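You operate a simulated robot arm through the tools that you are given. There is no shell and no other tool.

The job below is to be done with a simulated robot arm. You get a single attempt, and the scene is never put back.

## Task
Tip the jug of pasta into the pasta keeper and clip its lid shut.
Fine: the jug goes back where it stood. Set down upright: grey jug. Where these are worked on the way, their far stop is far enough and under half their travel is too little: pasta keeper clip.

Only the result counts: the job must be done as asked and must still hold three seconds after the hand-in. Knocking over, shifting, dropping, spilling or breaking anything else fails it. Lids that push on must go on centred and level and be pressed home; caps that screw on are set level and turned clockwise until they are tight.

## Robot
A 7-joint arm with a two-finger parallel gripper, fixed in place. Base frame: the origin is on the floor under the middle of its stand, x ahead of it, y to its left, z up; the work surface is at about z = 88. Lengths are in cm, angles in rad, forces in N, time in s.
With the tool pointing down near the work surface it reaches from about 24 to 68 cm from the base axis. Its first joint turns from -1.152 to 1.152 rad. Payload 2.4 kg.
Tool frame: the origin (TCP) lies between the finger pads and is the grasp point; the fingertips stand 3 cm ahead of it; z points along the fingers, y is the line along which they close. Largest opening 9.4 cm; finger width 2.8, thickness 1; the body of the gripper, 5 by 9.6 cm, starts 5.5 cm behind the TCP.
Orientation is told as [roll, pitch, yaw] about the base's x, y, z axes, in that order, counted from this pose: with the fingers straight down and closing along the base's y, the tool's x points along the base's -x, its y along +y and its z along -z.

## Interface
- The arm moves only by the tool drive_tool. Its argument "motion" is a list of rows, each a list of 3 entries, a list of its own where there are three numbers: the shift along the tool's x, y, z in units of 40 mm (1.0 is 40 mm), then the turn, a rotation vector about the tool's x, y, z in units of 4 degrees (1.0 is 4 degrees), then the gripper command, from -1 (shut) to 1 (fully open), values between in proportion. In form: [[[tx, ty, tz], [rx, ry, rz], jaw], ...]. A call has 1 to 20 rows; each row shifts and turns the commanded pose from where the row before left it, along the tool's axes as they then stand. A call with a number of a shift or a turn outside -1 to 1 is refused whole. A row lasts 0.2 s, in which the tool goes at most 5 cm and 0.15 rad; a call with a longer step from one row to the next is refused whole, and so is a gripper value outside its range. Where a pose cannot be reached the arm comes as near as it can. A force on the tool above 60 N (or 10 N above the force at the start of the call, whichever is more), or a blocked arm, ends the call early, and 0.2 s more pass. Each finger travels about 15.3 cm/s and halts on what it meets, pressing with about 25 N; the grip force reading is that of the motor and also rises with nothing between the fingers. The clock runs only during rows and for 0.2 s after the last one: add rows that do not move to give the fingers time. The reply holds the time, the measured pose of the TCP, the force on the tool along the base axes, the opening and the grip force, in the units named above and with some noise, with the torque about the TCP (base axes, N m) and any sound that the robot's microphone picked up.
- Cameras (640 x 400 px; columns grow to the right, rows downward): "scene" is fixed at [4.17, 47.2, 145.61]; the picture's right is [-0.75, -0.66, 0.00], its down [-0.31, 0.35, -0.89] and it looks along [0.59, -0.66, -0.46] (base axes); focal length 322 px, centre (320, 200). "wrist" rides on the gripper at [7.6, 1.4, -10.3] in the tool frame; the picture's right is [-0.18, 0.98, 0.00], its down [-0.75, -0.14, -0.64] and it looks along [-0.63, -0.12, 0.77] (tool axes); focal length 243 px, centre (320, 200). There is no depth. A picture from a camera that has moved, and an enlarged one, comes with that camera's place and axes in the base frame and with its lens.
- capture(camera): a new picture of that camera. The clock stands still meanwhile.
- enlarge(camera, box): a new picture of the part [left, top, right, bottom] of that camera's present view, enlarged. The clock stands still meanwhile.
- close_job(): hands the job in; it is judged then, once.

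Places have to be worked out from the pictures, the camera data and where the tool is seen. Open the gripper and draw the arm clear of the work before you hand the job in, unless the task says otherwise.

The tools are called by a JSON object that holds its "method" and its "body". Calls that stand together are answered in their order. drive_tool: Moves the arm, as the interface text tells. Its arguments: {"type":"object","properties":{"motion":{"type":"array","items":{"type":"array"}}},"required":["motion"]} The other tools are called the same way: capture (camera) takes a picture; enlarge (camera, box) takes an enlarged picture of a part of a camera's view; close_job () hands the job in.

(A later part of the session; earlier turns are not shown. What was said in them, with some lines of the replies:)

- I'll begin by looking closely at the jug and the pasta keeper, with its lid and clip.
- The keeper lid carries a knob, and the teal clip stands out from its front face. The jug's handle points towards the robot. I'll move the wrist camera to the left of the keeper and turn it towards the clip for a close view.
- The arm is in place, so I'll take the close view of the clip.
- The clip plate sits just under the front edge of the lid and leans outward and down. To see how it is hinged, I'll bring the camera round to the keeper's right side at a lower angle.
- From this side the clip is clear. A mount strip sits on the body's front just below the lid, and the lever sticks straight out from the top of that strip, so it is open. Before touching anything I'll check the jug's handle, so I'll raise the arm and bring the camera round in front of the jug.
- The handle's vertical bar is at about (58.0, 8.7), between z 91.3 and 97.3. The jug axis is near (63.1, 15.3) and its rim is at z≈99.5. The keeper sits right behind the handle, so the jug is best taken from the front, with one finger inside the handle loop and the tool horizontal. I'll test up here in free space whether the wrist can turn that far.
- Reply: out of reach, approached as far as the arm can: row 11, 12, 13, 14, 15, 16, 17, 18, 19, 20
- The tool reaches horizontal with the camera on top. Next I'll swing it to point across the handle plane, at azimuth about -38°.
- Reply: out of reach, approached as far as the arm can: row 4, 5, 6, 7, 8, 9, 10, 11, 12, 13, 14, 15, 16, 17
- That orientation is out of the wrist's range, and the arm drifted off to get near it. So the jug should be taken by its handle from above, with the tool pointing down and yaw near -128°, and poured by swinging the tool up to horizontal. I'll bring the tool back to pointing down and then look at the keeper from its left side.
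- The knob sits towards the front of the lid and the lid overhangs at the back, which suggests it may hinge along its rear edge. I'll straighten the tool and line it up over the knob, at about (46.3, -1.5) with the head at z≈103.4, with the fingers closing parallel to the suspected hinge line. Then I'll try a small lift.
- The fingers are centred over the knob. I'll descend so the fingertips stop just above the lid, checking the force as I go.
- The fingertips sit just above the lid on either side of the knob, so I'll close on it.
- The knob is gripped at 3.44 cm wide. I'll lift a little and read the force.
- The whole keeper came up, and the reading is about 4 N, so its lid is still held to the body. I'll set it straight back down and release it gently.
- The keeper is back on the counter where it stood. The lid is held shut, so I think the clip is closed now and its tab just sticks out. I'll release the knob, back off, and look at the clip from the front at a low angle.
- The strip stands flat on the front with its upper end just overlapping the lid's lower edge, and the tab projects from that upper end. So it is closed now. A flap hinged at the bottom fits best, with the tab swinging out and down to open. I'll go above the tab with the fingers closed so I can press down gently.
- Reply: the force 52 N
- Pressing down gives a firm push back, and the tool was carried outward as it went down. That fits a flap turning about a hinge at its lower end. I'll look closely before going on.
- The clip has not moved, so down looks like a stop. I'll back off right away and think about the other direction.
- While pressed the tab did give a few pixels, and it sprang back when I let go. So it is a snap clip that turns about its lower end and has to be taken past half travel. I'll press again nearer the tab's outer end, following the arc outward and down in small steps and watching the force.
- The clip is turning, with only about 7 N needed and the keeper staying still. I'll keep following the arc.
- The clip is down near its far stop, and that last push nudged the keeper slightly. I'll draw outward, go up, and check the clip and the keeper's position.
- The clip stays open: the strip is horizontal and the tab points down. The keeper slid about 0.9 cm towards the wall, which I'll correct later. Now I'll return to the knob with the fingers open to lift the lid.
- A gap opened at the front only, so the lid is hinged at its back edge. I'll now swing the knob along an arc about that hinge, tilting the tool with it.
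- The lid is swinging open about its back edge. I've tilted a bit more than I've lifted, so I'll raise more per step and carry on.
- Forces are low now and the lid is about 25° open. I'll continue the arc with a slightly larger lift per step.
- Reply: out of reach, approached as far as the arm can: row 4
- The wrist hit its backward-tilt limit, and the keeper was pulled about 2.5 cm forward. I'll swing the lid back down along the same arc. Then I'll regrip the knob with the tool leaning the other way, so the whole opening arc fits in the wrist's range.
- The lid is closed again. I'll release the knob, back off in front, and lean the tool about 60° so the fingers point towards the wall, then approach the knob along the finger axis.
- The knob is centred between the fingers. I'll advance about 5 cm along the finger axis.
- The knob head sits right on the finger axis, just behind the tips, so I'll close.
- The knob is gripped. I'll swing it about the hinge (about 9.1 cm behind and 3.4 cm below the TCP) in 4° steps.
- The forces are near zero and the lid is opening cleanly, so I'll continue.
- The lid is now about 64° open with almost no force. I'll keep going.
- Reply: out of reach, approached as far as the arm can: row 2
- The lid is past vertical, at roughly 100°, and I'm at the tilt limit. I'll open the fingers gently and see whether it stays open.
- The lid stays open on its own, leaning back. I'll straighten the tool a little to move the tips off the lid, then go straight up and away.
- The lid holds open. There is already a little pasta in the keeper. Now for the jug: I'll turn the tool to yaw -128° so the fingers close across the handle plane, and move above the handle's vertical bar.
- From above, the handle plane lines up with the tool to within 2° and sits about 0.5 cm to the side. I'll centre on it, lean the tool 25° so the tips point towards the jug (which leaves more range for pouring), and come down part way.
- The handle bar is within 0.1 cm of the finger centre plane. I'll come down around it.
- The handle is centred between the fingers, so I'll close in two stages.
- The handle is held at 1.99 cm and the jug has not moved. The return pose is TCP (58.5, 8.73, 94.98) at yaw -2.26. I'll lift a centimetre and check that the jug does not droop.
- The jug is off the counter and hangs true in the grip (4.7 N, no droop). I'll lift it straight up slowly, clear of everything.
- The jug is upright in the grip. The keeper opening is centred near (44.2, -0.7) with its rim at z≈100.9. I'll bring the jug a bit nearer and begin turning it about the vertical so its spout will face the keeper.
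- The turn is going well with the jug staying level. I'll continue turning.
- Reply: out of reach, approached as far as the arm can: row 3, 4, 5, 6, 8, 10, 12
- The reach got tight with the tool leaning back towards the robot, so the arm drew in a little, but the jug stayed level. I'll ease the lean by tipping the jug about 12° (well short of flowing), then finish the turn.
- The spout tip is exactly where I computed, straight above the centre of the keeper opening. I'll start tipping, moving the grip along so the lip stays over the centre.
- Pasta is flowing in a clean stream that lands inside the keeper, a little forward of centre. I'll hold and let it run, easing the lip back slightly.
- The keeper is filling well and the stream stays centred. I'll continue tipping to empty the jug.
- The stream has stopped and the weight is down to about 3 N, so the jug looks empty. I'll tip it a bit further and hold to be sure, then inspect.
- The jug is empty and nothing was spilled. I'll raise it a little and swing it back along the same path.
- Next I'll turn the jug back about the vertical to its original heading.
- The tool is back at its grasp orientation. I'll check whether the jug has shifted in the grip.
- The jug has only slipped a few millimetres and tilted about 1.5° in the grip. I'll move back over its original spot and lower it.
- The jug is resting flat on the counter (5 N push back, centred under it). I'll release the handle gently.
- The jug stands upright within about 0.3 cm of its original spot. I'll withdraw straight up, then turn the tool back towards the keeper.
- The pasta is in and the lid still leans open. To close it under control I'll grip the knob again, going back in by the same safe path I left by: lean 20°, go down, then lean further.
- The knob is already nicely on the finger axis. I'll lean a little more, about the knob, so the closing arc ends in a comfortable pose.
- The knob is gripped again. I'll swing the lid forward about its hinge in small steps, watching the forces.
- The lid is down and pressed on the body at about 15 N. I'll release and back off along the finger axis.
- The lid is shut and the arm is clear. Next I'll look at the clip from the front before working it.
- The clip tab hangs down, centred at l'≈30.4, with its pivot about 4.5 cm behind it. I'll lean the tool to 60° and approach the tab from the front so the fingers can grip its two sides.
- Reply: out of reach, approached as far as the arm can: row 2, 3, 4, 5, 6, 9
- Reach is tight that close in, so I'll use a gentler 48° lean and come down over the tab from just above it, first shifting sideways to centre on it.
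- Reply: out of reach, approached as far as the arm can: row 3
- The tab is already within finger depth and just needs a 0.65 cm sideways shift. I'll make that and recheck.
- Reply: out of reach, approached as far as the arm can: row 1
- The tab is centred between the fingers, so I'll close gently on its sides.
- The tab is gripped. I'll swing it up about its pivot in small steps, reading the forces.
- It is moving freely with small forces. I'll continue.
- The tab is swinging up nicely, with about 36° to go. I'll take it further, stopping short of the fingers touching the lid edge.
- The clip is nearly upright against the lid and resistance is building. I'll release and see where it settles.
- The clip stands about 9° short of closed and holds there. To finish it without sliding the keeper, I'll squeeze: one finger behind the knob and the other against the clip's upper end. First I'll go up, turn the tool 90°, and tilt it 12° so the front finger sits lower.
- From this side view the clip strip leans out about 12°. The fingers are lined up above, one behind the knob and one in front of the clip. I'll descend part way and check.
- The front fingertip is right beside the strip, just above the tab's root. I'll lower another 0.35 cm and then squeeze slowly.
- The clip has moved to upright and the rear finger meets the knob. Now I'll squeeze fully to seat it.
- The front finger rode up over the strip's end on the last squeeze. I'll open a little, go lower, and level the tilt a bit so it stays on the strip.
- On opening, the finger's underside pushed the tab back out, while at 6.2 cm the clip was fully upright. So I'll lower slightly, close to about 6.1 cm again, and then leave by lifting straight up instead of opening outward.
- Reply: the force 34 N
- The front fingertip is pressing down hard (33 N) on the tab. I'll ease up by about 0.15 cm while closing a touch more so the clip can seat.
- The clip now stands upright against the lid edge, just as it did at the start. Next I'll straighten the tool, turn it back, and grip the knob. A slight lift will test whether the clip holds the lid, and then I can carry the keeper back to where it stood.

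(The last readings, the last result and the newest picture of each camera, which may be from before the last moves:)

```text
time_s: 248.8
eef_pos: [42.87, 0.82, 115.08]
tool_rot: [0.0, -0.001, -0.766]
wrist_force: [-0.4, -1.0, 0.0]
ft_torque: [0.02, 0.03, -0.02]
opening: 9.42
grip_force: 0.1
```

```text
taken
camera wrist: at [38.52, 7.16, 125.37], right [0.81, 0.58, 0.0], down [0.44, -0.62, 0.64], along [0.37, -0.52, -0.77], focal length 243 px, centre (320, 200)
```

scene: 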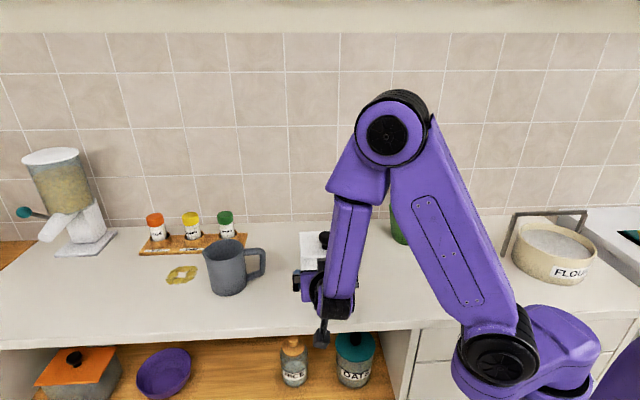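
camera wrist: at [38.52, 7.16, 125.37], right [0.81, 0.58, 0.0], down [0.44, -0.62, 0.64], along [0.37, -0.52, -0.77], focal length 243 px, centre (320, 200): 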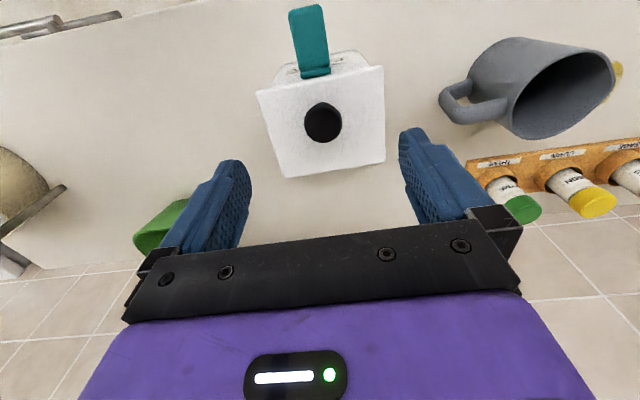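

{"method": "drive_tool", "body": {"motion": [[[-0.28, 0, 0.5], [0, 0, 0], 1], [[0, 0, 0.65], [0, 0, 0], 1], [[0, 0, 0.65], [0, 0, 0], 1], [[0, 0, 0.65], [0, 0, 0], 1], [[0, 0, 0.1], [0, 0, 0], 1], [[0, 0, 0], [0, 0, 0], 0], [[0, 0, 0], [0, 0, 0], -1], [[0, 0, 0], [0, 0, 0], -1], [[0, 0, 0], [0, 0, 0], -1]]}}

{"method": "enlarge", "body": {"camera": "scene", "box": [270, 190, 380, 300]}}

```text
time_s: 250.8
eef_pos: [43.61, 0.16, 104.81]
tool_rot: [-0.001, 0.0, -0.765]
wrist_force: [0.4, -0.7, -0.5]
ft_torque: [0.02, 0.06, -0.04]
opening: 3.45
grip_force: 25.1
```

```text
3.64 times, centred on (325, 245) of scene
camera zoom: at [4.17, 47.19, 145.61], right [-0.75, -0.66, 0.0], down [-0.31, 0.35, -0.89], along [0.59, -0.66, -0.46], focal length 1172 px, centre (302, 36)
```

zoom: 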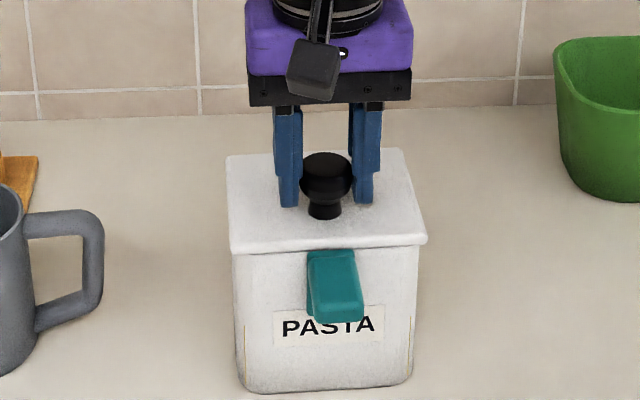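

The knob is gripped. I'll lift slightly to test the latch.

{"method": "drive_tool", "body": {"motion": [[[0, 0, -0.06], [0, 0, 0], -1], [[0, 0, -0.06], [0, 0, 0], -1], [[0, 0, 0], [0, 0, 0], -1]]}}

{"method": "enlarge", "body": {"camera": "scene", "box": [270, 190, 380, 300]}}

```text
time_s: 251.6
eef_pos: [43.75, 0.15, 105.28]
tool_rot: [0.0, -0.003, -0.765]
wrist_force: [-0.4, -0.2, -5.5]
ft_torque: [0.11, 0.14, 0.01]
opening: 3.48
grip_force: 24.7
```

```text
3.64 times, centred on (325, 245) of scene
camera zoom: at [4.18, 47.2, 145.61], right [-0.75, -0.66, 0.0], down [-0.31, 0.35, -0.89], along [0.59, -0.66, -0.46], focal length 1172 px, centre (302, 36)
```

zoom: 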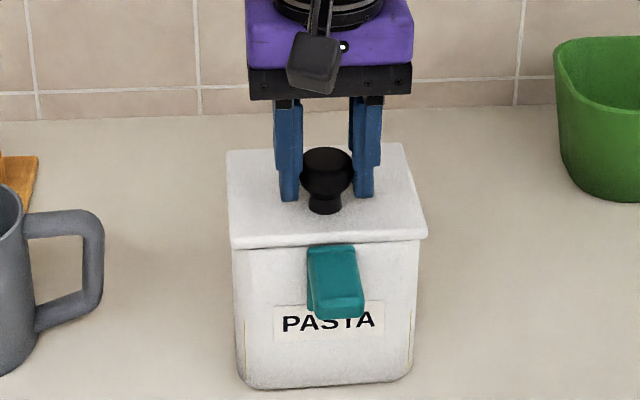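

The whole keeper rises with the lid shut (5.5 N), so the clip holds. I'll carry it back about 2.7 cm to where it originally stood and set it down.

{"method": "drive_tool", "body": {"motion": [[[0, 0, -0.08], [0, 0, 0], -1], [[-0.166, 0.036, 0], [0, 0, 0], -1], [[-0.166, 0.036, 0], [0, 0, 0], -1], [[-0.166, 0.036, 0], [0, 0, 0], -1], [[-0.164, 0.037, 0], [0, 0, 0], -1], [[0, 0, 0], [0, 0, 0], -1], [[0, 0, 0.08], [0, 0, 0], -1], [[0, 0, 0.06], [0, 0, 0], -1], [[0, 0, 0], [0, 0, 0], -1]]}}

{"method": "enlarge", "body": {"camera": "scene", "box": [270, 210, 380, 300]}}

```text
time_s: 253.6
eef_pos: [45.98, -1.41, 105.01]
tool_rot: [0.0, 0.001, -0.765]
wrist_force: [-0.8, -0.6, -6.8]
ft_torque: [0.09, 0.12, -0.01]
opening: 3.47
grip_force: 24.8
```

```text
4.44 times, centred on (325, 255) of scene
camera zoom: at [4.18, 47.2, 145.61], right [-0.75, -0.66, 0.0], down [-0.31, 0.35, -0.89], along [0.59, -0.66, -0.46], focal length 1432 px, centre (298, -44)
```

zoom: 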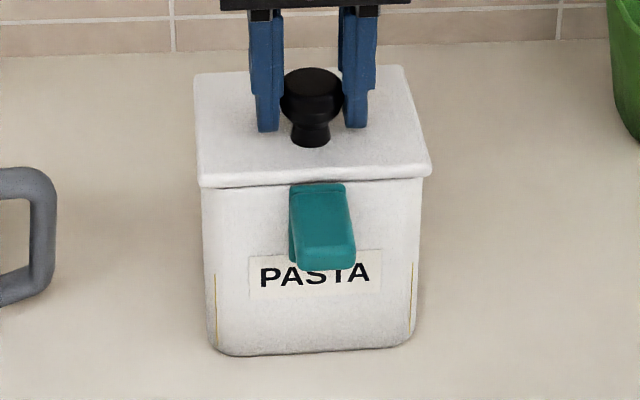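

The keeper overlays its original picture to within a couple of pixels, and the clip looks just as it did when closed. I'll lower the last millimetres until the counter takes the weight.

{"method": "drive_tool", "body": {"motion": [[[0, 0, 0.03], [0, 0, 0], -1], [[0, 0, 0.02], [0, 0, 0], -1], [[0, 0, 0], [0, 0, 0], -1]]}}

```text
time_s: 254.4
eef_pos: [46.02, -1.42, 104.96]
tool_rot: [0.002, -0.001, -0.764]
wrist_force: [0.5, -0.4, -3.5]
ft_torque: [0.02, 0.09, 0.01]
opening: 3.48
grip_force: 24.8
```

{"method": "drive_tool", "body": {"motion": [[[0, 0, 0.03], [0, 0, 0], -1], [[0, 0, 0.01], [0, 0, 0], -1], [[0, 0, 0], [0, 0, 0], -1]]}}

```text
time_s: 255.2
eef_pos: [46.08, -1.35, 104.87]
tool_rot: [0.004, -0.003, -0.764]
wrist_force: [3.1, -2.1, 10.2]
ft_torque: [-0.37, -0.42, 0.0]
opening: 3.51
grip_force: 24.7
```

The keeper is down and lightly pressed at 10 N. I'll release the knob and go straight up.

{"method": "drive_tool", "body": {"motion": [[[0, 0, -0.02], [0, 0, 0], -1], [[0, 0, 0], [0, 0, 0], -0.1], [[0, 0, 0], [0, 0, 0], 0.4], [[0, 0, 0], [0, 0, 0], 1], [[0, 0, 0], [0, 0, 0], 1], [[0, 0, -0.4], [0, 0, 0], 1], [[0, 0, -0.8], [0, 0, 0], 1], [[0, 0, -0.9], [0, 0, 0], 1], [[0, 0, -0.9], [0, 0, 0], 1], [[0, 0, -0.9], [0, 0, 0], 1], [[0, 0, 0], [0, 0, 0], 1]]}}

{"method": "enlarge", "body": {"camera": "scene", "box": [270, 210, 380, 300]}}

{"method": "capture", "body": {"camera": "scene"}}

{"method": "capture", "body": {"camera": "wrist"}}

```text
time_s: 257.6
eef_pos: [45.68, -1.5, 120.65]
tool_rot: [-0.001, 0.001, -0.765]
wrist_force: [0.5, -0.2, -0.8]
ft_torque: [-0.02, -0.01, 0.0]
opening: 9.4
grip_force: 0.0
```

```text
4.44 times, centred on (325, 255) of scene
camera zoom: at [4.17, 47.2, 145.61], right [-0.75, -0.66, 0.0], down [-0.31, 0.35, -0.89], along [0.59, -0.66, -0.46], focal length 1432 px, centre (298, -44)
```

zoom: 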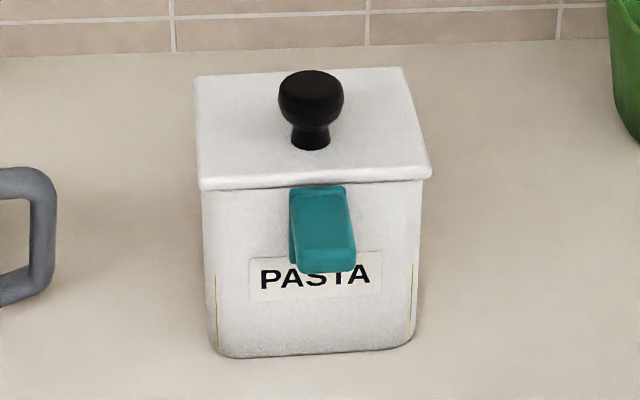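

```text
taken
```

scene: 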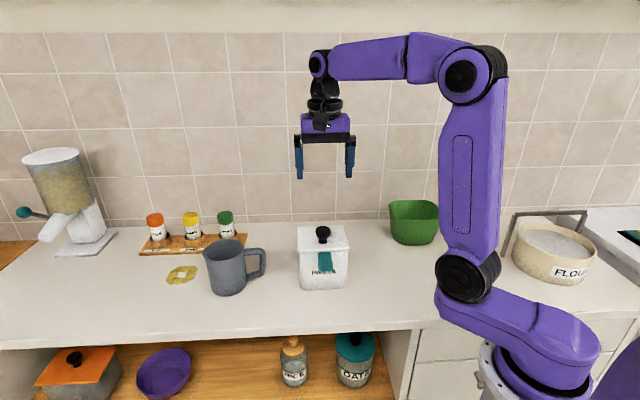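

```text
taken
camera wrist: at [41.5, 4.83, 130.9], right [0.81, 0.58, 0.0], down [0.45, -0.62, 0.64], along [0.37, -0.52, -0.77], focal length 243 px, centre (320, 200)
```

wrist: 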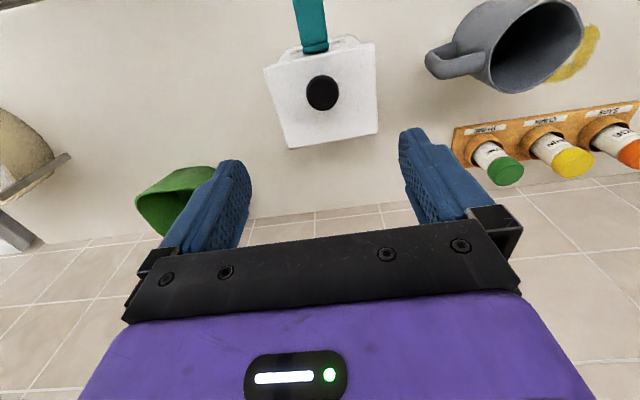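

Everything matches the starting scene. Before handing in, I'll check from the side that the clip is fully home, using the same viewpoint as at the start.

{"method": "drive_tool", "body": {"motion": [[[0.01, -0.84, 0], [0, 0, 0], 1], [[0.01, -0.84, 0], [0, 0, 0], 1], [[0.01, -0.84, 0], [0, 0, 0], 1], [[0.01, -0.84, 0], [0, 0, 0], 1], [[0.01, -0.84, 0], [0, 0, 0], 1], [[0, 0, 0], [0, 0, -1], 1], [[0, 0, 0], [0, 0, -1], 1], [[0, 0, 0], [0, 0, -1], 1], [[0, 0, 0], [0, 0, -1], 1], [[0, 0, 0], [0, 0, -1], 1], [[0, 0, 0], [0, 0, -1], 1], [[0, 0, 0], [0, 0, -1], 1], [[0, 0, 0], [0, 0, -1], 1], [[0, 0, 0], [0, 0, -1], 1], [[0, 0, 0], [0, 0, -1], 1], [[0, 0, 0], [0, 0, -1], 1], [[0, 0, 0], [0, 0, -1], 1], [[0, 0, 0], [0, 0, -1], 1], [[0, 0, 0], [0, 0, -1], 1], [[0, 0, 0], [0, 0, -1], 1]]}}

{"method": "drive_tool", "body": {"motion": [[[0, 0, 0], [0, 0, -1], 1], [[0, 0, 0], [0, 0, -1], 1], [[0, 0, 0], [0, 0, -1], 1], [[0, 0, 0], [0, 0, -1], 1], [[0, 0, 0], [0, 0, -1], 1], [[0, 0, 0], [0, 0, -1], 1], [[0, 0, 0], [0, 0, -1], 1], [[0, 0, 0], [0, 0, -1], 1], [[0, 0, 0.6], [0, -1, 0], 1], [[0, 0, 0.6], [0, -1, 0], 1], [[0, 0, 0.6], [0, -1, 0], 1], [[0, 0, 0.6], [0, -1, 0], 1], [[0, 0, 0], [0, -1, 0], 1], [[0, 0, 0], [0, -1, 0], 1], [[0, 0, 0], [0, -1, 0], 1], [[0, 0, 0], [0, 0, 0], 1]]}}

{"method": "enlarge", "body": {"camera": "wrist", "box": [320, 120, 400, 180]}}

{"method": "enlarge", "body": {"camera": "wrist", "box": [250, 60, 400, 220]}}

```text
time_s: 261.8
eef_pos: [34.26, -13.42, 120.41]
tool_rot: [-0.001, -0.002, 0.285]
wrist_force: [-0.3, -0.3, 0.4]
ft_torque: [0.0, 0.03, 0.02]
opening: 9.4
grip_force: 0.1
```

```text
time_s: 265.2
eef_pos: [34.88, -12.52, 110.94]
tool_rot: [0.0, -0.491, 0.841]
wrist_force: [-0.4, 0.2, 0.0]
ft_torque: [0.0, 0.01, -0.01]
opening: 9.42
grip_force: 0.1
```

```text
6.67 times, centred on (360, 150) of wrist
camera zoom: at [26.32, -20.23, 116.39], right [-0.62, 0.78, 0.09], down [0.35, 0.18, 0.92], along [0.7, 0.61, -0.38], focal length 1618 px, centre (53, 533)
```

zoom: 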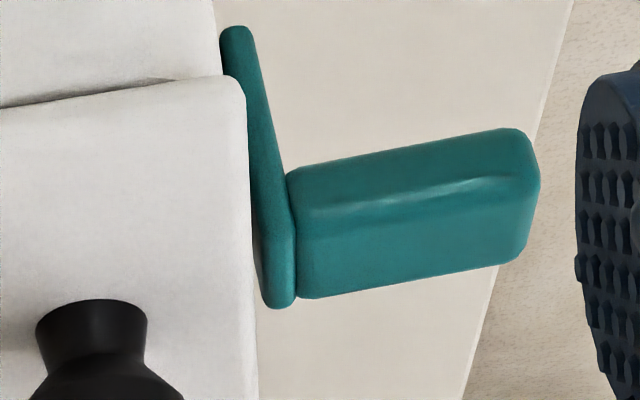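

```text
2.50 times, centred on (325, 140) of wrist
camera zoom: at [26.32, -20.23, 116.39], right [-0.62, 0.78, 0.09], down [0.35, 0.18, 0.92], along [0.7, 0.61, -0.38], focal length 606 px, centre (308, 350)
```

zoom: 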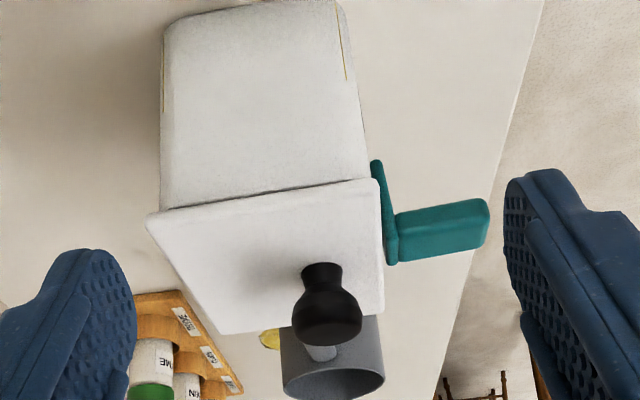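

{"method": "enlarge", "body": {"camera": "wrist", "box": [335, 120, 375, 160]}}

```text
10.00 times, centred on (355, 140) of wrist
camera zoom: at [26.32, -20.23, 116.39], right [-0.62, 0.78, 0.09], down [0.35, 0.18, 0.92], along [0.7, 0.61, -0.38], focal length 2426 px, centre (-30, 800)
```

zoom: 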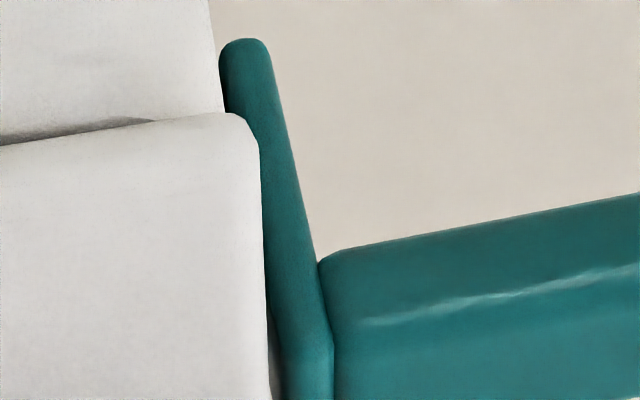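

The clip seems very slightly less upright than at the start, so I'll go to exactly the original viewpoint for a like-for-like comparison.

{"method": "drive_tool", "body": {"motion": [[[0.346, 0.009, -0.103], [0, 0.03, 0.04], 1], [[0, 0, 0], [0, 0, 0], 1]]}}

{"method": "enlarge", "body": {"camera": "wrist", "box": [320, 120, 400, 180]}}

{"method": "enlarge", "body": {"camera": "wrist", "box": [250, 60, 400, 220]}}

```text
time_s: 265.8
eef_pos: [33.79, -13.56, 110.56]
tool_rot: [0.0, -0.488, 0.837]
wrist_force: [0.5, 1.0, 0.3]
ft_torque: [0.01, 0.0, 0.01]
opening: 9.37
grip_force: 0.0
```

```text
6.67 times, centred on (360, 150) of wrist
camera zoom: at [25.31, -21.17, 116.09], right [-0.62, 0.78, 0.09], down [0.35, 0.18, 0.92], along [0.7, 0.6, -0.38], focal length 1618 px, centre (53, 533)
```

zoom: 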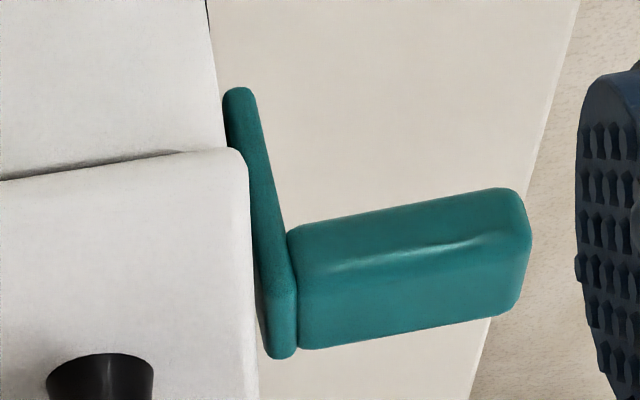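

```text
2.50 times, centred on (325, 140) of wrist
camera zoom: at [25.31, -21.17, 116.09], right [-0.62, 0.78, 0.09], down [0.35, 0.18, 0.92], along [0.7, 0.6, -0.38], focal length 606 px, centre (308, 350)
```

zoom: 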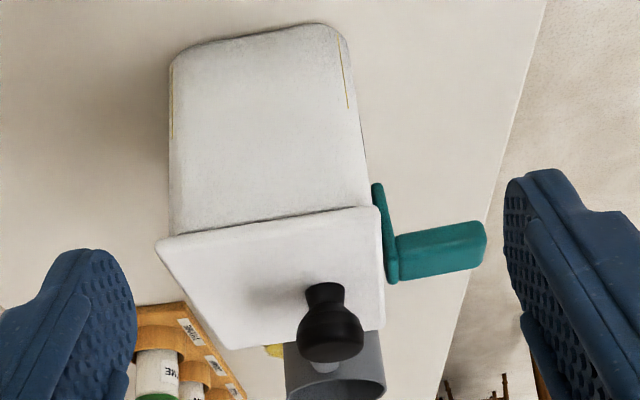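

Compared with the original view the clip is about 2–3° short of its stop. It turns with very little force, so I'll nudge the tab's outer end inward lightly with closed fingers to seat it fully, watching the force.

{"method": "drive_tool", "body": {"motion": [[[-0.235, 0, -0.44], [0, 0, 0], 1], [[-0.47, 0, -0.88], [0, 0, 0], -1], [[-0.235, 0, -0.44], [0, 0, 0], -1], [[0, 0, 0], [0, 1, 0], -1], [[0, 0, 0], [0, 1, 0], -1], [[0, 0, 0], [0, 1, 0], -1], [[0, 0, 0], [0, 1, 0], -1], [[0, 0, 0], [0, 1, 0], -1], [[0, 0, 0], [0, 1, 0], -1], [[0, 0, 0], [0, 1, 0], -1], [[0, 0, 0], [0, 0, 1], -1], [[0, 0, 0], [0, 0, 1], -1], [[0, 0, 0], [0, 0, 1], -1], [[0, 0, 0], [0, 0, 1], -1], [[0, 0, 0], [0, 0, 1], -1], [[0, 0, 0], [0, 0, 1], -1], [[0, 0, 0], [0, 0, 1], -1], [[0, 0, 0], [0, 0, 1], -1], [[0, 0, 0], [0, 0, 1], -1], [[0, 0, 0], [0, 0, 1], -1]]}}

{"method": "drive_tool", "body": {"motion": [[[0, 0, 0], [0, 0, 1], -1], [[0, 0, 0], [0, 0, 1], -1], [[0, 0, 0], [0, 0, 1], -1], [[0, 0, 0], [0, 0, 1], -1], [[0, 0, 0], [0, 0, 1], -1], [[0, 0, 0], [0, 0, 1], -1], [[0, 0, 0], [0, 0, 1], -1], [[0, 0, 0], [0, 0, 1], -1], [[0, 0, 0], [0, 0, 1], -1], [[0, 0, 0], [0, 0, 1], -1], [[0, 0, 0], [0, 0, 1], -1], [[0, 0, 0], [0, 0, 1], -1], [[0, 0, 0], [0, 0, 0.93], -1], [[0, 0, 0], [0, 0, 0], -1]]}}

```text
time_s: 270.0
eef_pos: [33.98, -13.65, 118.69]
tool_rot: [0.0, 0.002, 0.139]
wrist_force: [-0.3, 0.1, -0.5]
ft_torque: [-0.01, 0.02, -0.01]
opening: 0.0
grip_force: 25.3
```

```text
time_s: 273.0
eef_pos: [33.86, -13.46, 118.64]
tool_rot: [-0.001, 0.0, -0.762]
wrist_force: [-0.5, -0.2, 0.0]
ft_torque: [-0.05, -0.02, -0.01]
opening: 0.0
grip_force: 24.9
```

{"method": "drive_tool", "body": {"motion": [[[0.444, 0.72, 0], [0, 0, 0], -1], [[0.444, 0.72, 0], [0, 0, 0], -1], [[0.444, 0.72, 0], [0, 0, 0], -1], [[0.444, 0.72, 0], [0, 0, 0], -1], [[0.444, 0.72, 0], [0, 0, 0], -1], [[0.444, 0.72, 0], [0, 0, 0], -1], [[0, 0, 0.69], [0, 0, 0], -1], [[0, 0, 0.69], [0, 0, 0], -1], [[0, 0, 0.69], [0, 0, 0], -1], [[0, 0, 0.69], [0, 0, 0], -1], [[0, 0, 0.69], [0, 0, 0], -1], [[0, 0, 0], [0, 0, 0], -1]]}}

{"method": "enlarge", "body": {"camera": "scene", "box": [270, 210, 380, 300]}}

{"method": "capture", "body": {"camera": "wrist"}}

```text
time_s: 275.6
eef_pos: [38.18, 6.27, 104.76]
tool_rot: [-0.002, 0.002, -0.762]
wrist_force: [-1.2, 0.1, 0.3]
ft_torque: [0.0, 0.0, 0.02]
opening: 0.01
grip_force: 25.5
```

```text
4.44 times, centred on (325, 255) of scene
camera zoom: at [4.17, 47.2, 145.61], right [-0.75, -0.66, 0.0], down [-0.31, 0.35, -0.89], along [0.59, -0.66, -0.46], focal length 1432 px, centre (298, -44)
```

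zoom: 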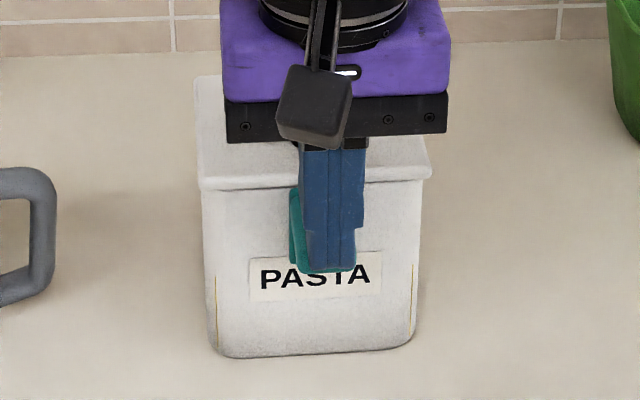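

```text
taken
camera wrist: at [33.88, 12.62, 115.03], right [0.81, 0.58, 0.0], down [0.45, -0.62, 0.64], along [0.37, -0.52, -0.77], focal length 243 px, centre (320, 200)
```

wrist: 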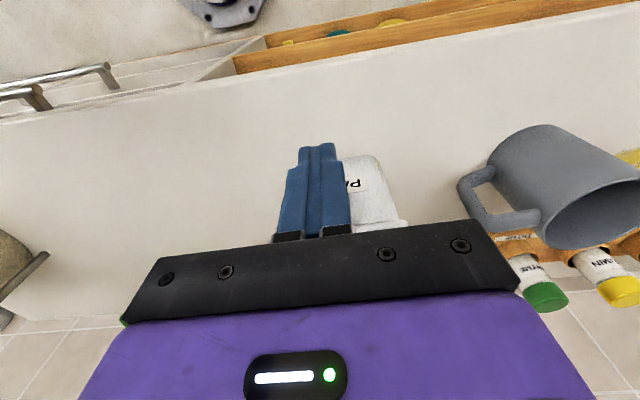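

{"method": "drive_tool", "body": {"motion": [[[0, 0.1, 0.35], [0, 0, 0], -1], [[0, 0, 0.375], [0, 0, 0], -1], [[0, 0, 0], [0, 0, 0], -1]]}}

{"method": "enlarge", "body": {"camera": "scene", "box": [270, 210, 380, 300]}}

```text
time_s: 276.4
eef_pos: [38.41, 6.71, 101.89]
tool_rot: [0.001, 0.0, -0.762]
wrist_force: [-0.7, -0.3, -0.6]
ft_torque: [0.0, -0.01, 0.01]
opening: 0.01
grip_force: 25.6
```

```text
4.44 times, centred on (325, 255) of scene
camera zoom: at [4.17, 47.2, 145.61], right [-0.75, -0.66, 0.0], down [-0.31, 0.35, -0.89], along [0.59, -0.66, -0.46], focal length 1432 px, centre (298, -44)
```

zoom: 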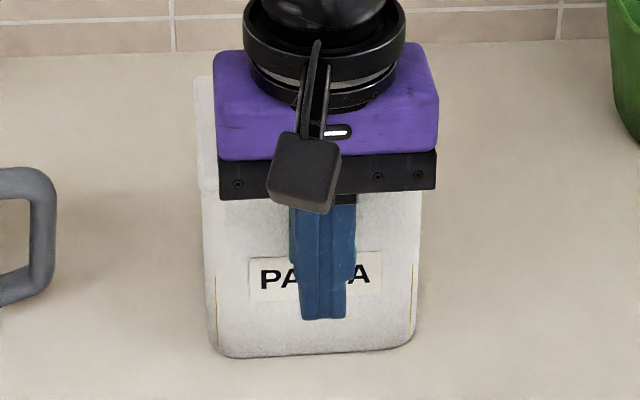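

{"method": "drive_tool", "body": {"motion": [[[-0.1, 0, 0], [0, 0, 0], -1], [[-0.08, 0, 0], [0, 0, 0], -1], [[0, 0, 0], [0, 0, 0], -1]]}}

{"method": "drive_tool", "body": {"motion": [[[-0.03, 0, 0], [0, 0, 0], -1], [[-0.03, 0, 0], [0, 0, 0], -1], [[0, 0, 0], [0, 0, 0], -1]]}}

```text
time_s: 277.2
eef_pos: [38.89, 6.13, 101.86]
tool_rot: [-0.001, 0.0, -0.764]
wrist_force: [0.2, 0.2, -0.5]
ft_torque: [0.0, -0.01, -0.01]
opening: 0.0
grip_force: 25.0
```

```text
time_s: 278.0
eef_pos: [39.15, 5.86, 101.78]
tool_rot: [-0.003, 0.001, -0.762]
wrist_force: [-0.2, -0.8, 0.3]
ft_torque: [0.02, 0.02, 0.0]
opening: 0.0
grip_force: 24.6
```

{"method": "drive_tool", "body": {"motion": [[[-0.025, 0, 0], [0, 0, 0], -1], [[-0.025, 0, 0], [0, 0, 0], -1], [[0, 0, 0], [0, 0, 0], -1]]}}

{"method": "enlarge", "body": {"camera": "scene", "box": [270, 210, 380, 300]}}

```text
time_s: 278.8
eef_pos: [39.31, 5.7, 101.83]
tool_rot: [-0.002, 0.001, -0.764]
wrist_force: [0.1, 1.0, 0.4]
ft_torque: [0.0, -0.04, 0.0]
opening: 0.01
grip_force: 25.2
```

```text
4.44 times, centred on (325, 255) of scene
camera zoom: at [4.17, 47.2, 145.61], right [-0.75, -0.66, 0.0], down [-0.31, 0.35, -0.89], along [0.59, -0.66, -0.46], focal length 1432 px, centre (298, -44)
```

zoom: 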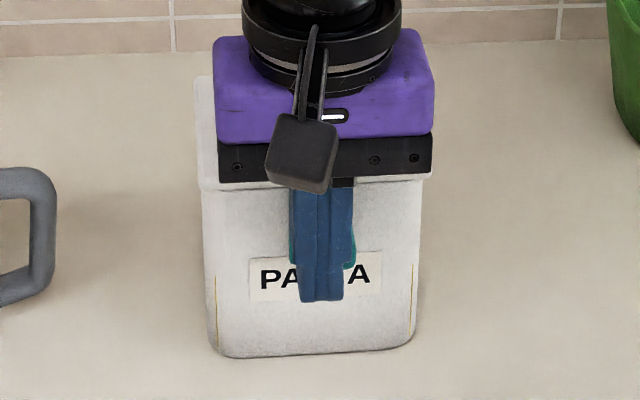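

{"method": "drive_tool", "body": {"motion": [[[-0.025, 0, 0], [0, 0, 0], -1], [[-0.025, 0, 0], [0, 0, 0], -1], [[0, 0, 0], [0, 0, 0], -1]]}}

{"method": "drive_tool", "body": {"motion": [[[-0.02, 0, 0], [0, 0, 0], -1], [[0, 0, 0], [0, 0, 0], -1]]}}

{"method": "enlarge", "body": {"camera": "scene", "box": [270, 210, 380, 300]}}

```text
time_s: 279.6
eef_pos: [39.33, 5.61, 101.77]
tool_rot: [-0.001, 0.002, -0.764]
wrist_force: [-1.2, 1.7, -0.2]
ft_torque: [0.01, 0.06, 0.0]
opening: 0.01
grip_force: 25.0
```

```text
time_s: 280.2
eef_pos: [39.43, 5.55, 101.84]
tool_rot: [-0.002, 0.001, -0.763]
wrist_force: [-1.3, 0.3, -0.4]
ft_torque: [0.02, 0.02, -0.01]
opening: 0.01
grip_force: 24.7
```

```text
4.44 times, centred on (325, 255) of scene
camera zoom: at [4.16, 47.2, 145.61], right [-0.75, -0.66, 0.0], down [-0.31, 0.34, -0.89], along [0.59, -0.66, -0.46], focal length 1432 px, centre (298, -44)
```

zoom: 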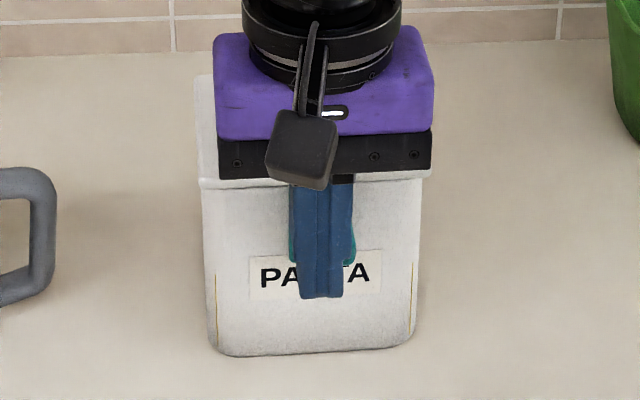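

I'm getting a light contact of 1–2 N. I'll back off and look again from the same side viewpoint.

{"method": "drive_tool", "body": {"motion": [[[0.2, 0, 0], [0, 0, 0], -1], [[0.6, 0, 0], [0, 0, 0], -1], [[0.3, 0, -0.8], [0, 0, 0], -1], [[0, 0, -0.9], [0, 0, 0], -1], [[0, 0, -0.9], [0, 0, 0], -1], [[0, 0, -0.9], [0, 0, 0], -1], [[0, 0, -0.7], [0, 0, 0], -1], [[0, 0, 0], [0, 0, 0], -1]]}}

{"method": "enlarge", "body": {"camera": "scene", "box": [270, 210, 380, 300]}}

```text
time_s: 282.0
eef_pos: [36.26, 8.79, 118.7]
tool_rot: [-0.003, 0.0, -0.762]
wrist_force: [0.2, 0.9, 0.0]
ft_torque: [-0.01, 0.01, 0.02]
opening: 0.03
grip_force: 25.0
```

```text
4.44 times, centred on (325, 255) of scene
camera zoom: at [4.17, 47.2, 145.61], right [-0.75, -0.66, 0.0], down [-0.31, 0.35, -0.89], along [0.59, -0.66, -0.46], focal length 1432 px, centre (298, -44)
```

zoom: 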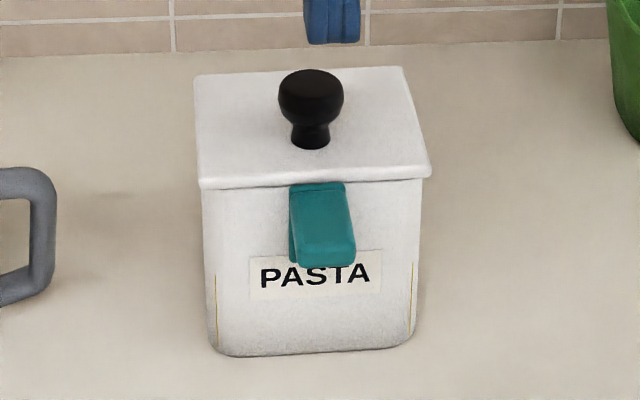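

From the scene camera the clip now matches its original closed picture. I'll make one last side check, which also takes the arm clear of the work.

{"method": "drive_tool", "body": {"motion": [[[-0.4, -0.72, 0], [0, 0, 0], 0], [[-0.4, -0.72, 0], [0, 0, 0], 1], [[-0.4, -0.72, 0], [0, 0, 0], 1], [[-0.4, -0.72, 0], [0, 0, 0], 1], [[-0.4, -0.72, 0], [0, 0, 0], 1], [[-0.4, -0.72, 0], [0, 0, 0], 1], [[0, 0, 0], [0, 0, -1], 1], [[0, 0, 0], [0, 0, -1], 1], [[0, 0, 0], [0, 0, -1], 1], [[0, 0, 0], [0, 0, -1], 1], [[0, 0, 0], [0, 0, -1], 1], [[0, 0, 0], [0, 0, -1], 1], [[0, 0, 0], [0, 0, -1], 1], [[0, 0, 0], [0, 0, -1], 1], [[0, 0, 0], [0, 0, -1], 1], [[0, 0, 0], [0, 0, -1], 1], [[0, 0, 0], [0, 0, -1], 1], [[0, 0, 0], [0, 0, -1], 1], [[0, 0, 0], [0, 0, -1], 1], [[0, 0, 0], [0, 0, -1], 1]]}}

{"method": "drive_tool", "body": {"motion": [[[0, 0, 0], [0, 0, -1], 1], [[0, 0, 0], [0, 0, -1], 1], [[0, 0, 0], [0, 0, -1], 1], [[0, 0, 0], [0, 0, -1], 1], [[0, 0, 0], [0, 0, -1], 1], [[0, 0, 0], [0, 0, -1], 1], [[0, 0, 0], [0, 0, -1], 1], [[0, 0, 0], [0, 0, -1], 1], [[0, 0, 0], [0, 0, -0.93], 1], [[0, 0, 0], [0, 0, 0], 1]]}}

```text
time_s: 286.2
eef_pos: [31.31, -10.54, 118.72]
tool_rot: [0.0, 0.002, 0.216]
wrist_force: [-0.1, 0.3, -0.4]
ft_torque: [0.02, -0.02, 0.0]
opening: 9.38
grip_force: 0.1
```

```text
time_s: 288.4
eef_pos: [31.22, -10.49, 118.82]
tool_rot: [-0.001, 0.002, 0.839]
wrist_force: [0.6, 0.0, 0.3]
ft_torque: [0.0, 0.01, -0.01]
opening: 9.42
grip_force: 0.0
```

{"method": "drive_tool", "body": {"motion": [[[0.065, -0.5, 0.6], [0, 0, 0], 1], [[0.065, -0.5, 0.6], [0, 0, 0], 1], [[0, 0, 0.85], [0, 0, 0], 1], [[0, 0, 0], [0, -1, 0], 1], [[0, 0, 0], [0, -1, 0], 1], [[0, 0, 0], [0, -1, 0], 1], [[0, 0, 0], [0, -1, 0], 1], [[0, 0, 0], [0, -1, 0], 1], [[0, 0, 0], [0, -1, 0], 1], [[0, 0, 0], [0, -1, 0], 1], [[0, 0, 0], [0, 0, 0], 1]]}}

{"method": "enlarge", "body": {"camera": "wrist", "box": [320, 120, 400, 180]}}

{"method": "capture", "body": {"camera": "scene"}}

```text
time_s: 290.8
eef_pos: [33.82, -13.48, 110.58]
tool_rot: [0.0, -0.49, 0.839]
wrist_force: [-0.4, -0.7, -0.7]
ft_torque: [-0.01, -0.05, 0.01]
opening: 9.42
grip_force: 0.1
```

```text
6.67 times, centred on (360, 150) of wrist
camera zoom: at [25.31, -21.19, 116.01], right [-0.62, 0.78, 0.09], down [0.35, 0.18, 0.92], along [0.7, 0.6, -0.38], focal length 1618 px, centre (53, 533)
```

zoom: 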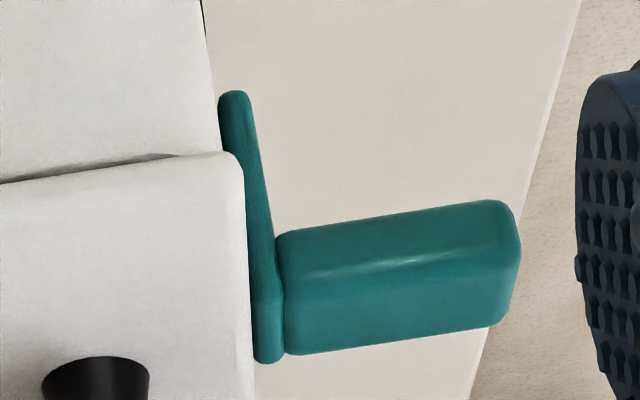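

```text
taken
```

scene: 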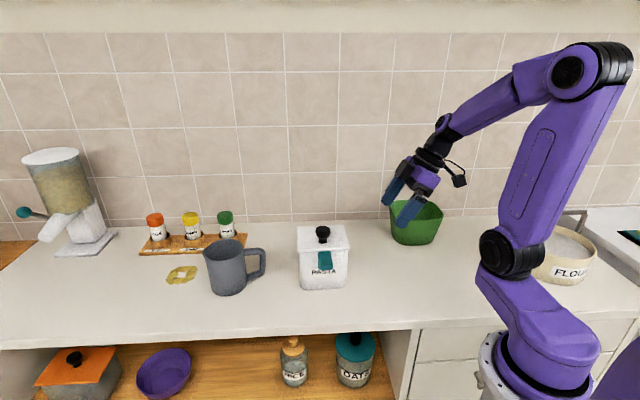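

The strip now lines up exactly as in the original closed view, and the jug and keeper are at their starting places. I'll raise the open gripper well clear, and then hand in.

{"method": "drive_tool", "body": {"motion": [[[-0.469, 0, -0.883], [0, 0, 0], 1], [[-0.469, 0, -0.883], [0, 0, 0], 1], [[-0.469, 0, -0.883], [0, 0, 0], 1], [[-0.469, 0, -0.883], [0, 0, 0], 1], [[0, 0, 0], [0, 1, 0], 1], [[0, 0, 0], [0, 1, 0], 1], [[0, 0, 0], [0, 1, 0], 1], [[0, 0, 0], [0, 1, 0], 1], [[0, 0, 0], [0, 1, 0], 1], [[0, 0, 0], [0, 1, 0], 1], [[0, 0, 0], [0, 1, 0], 1], [[0, 0, 0], [0, 0, 0], 1]]}}

{"method": "capture", "body": {"camera": "scene"}}

```text
time_s: 293.4
eef_pos: [33.97, -13.54, 126.56]
tool_rot: [-0.001, 0.001, 0.839]
wrist_force: [0.6, -0.4, 0.7]
ft_torque: [-0.01, -0.01, 0.01]
opening: 9.43
grip_force: 0.1
```

```text
taken
```

scene: 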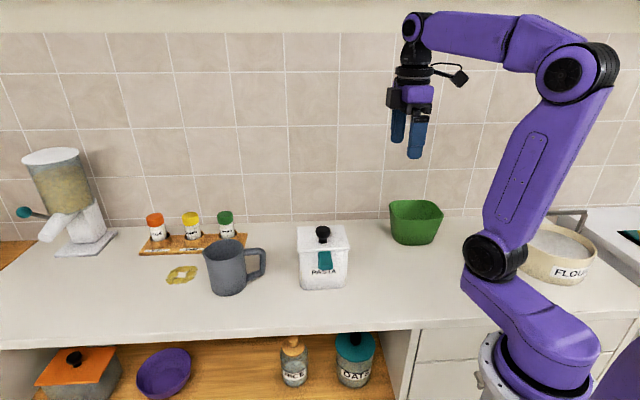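

The pasta is in the keeper, its lid is shut and the clip is closed. The jug stands upright where it was, nothing was spilled or knocked, and the open gripper is well clear. I'm handing in now.

{"method": "close_job", "body": {}}

```text
The job is handed in.
```

I poured the jug of pasta into the pasta keeper, shut the lid and closed the clip. I then handed the job in; no verdict came back with it.

- **Pasta:** The stream fell inside the keeper, the jug looked empty afterwards, and I saw no spill on the counter.
- **Lid and clip:** The lid is hinged at the back and came down onto the body. With the clip closed, lifting the knob raised the whole keeper with no gap at the lid. After a last small nudge, the clip's angle matched the picture of it closed at the start.
- **Jug:** It stands upright about 0.3 cm from its original spot.
- **Keeper:** It slid up to about 4 cm while I opened and closed the clip and lid. I carried it back, and in the camera view it now overlays its original position to within about 0.3 cm.

The gripper is open and the arm is clear of the work.
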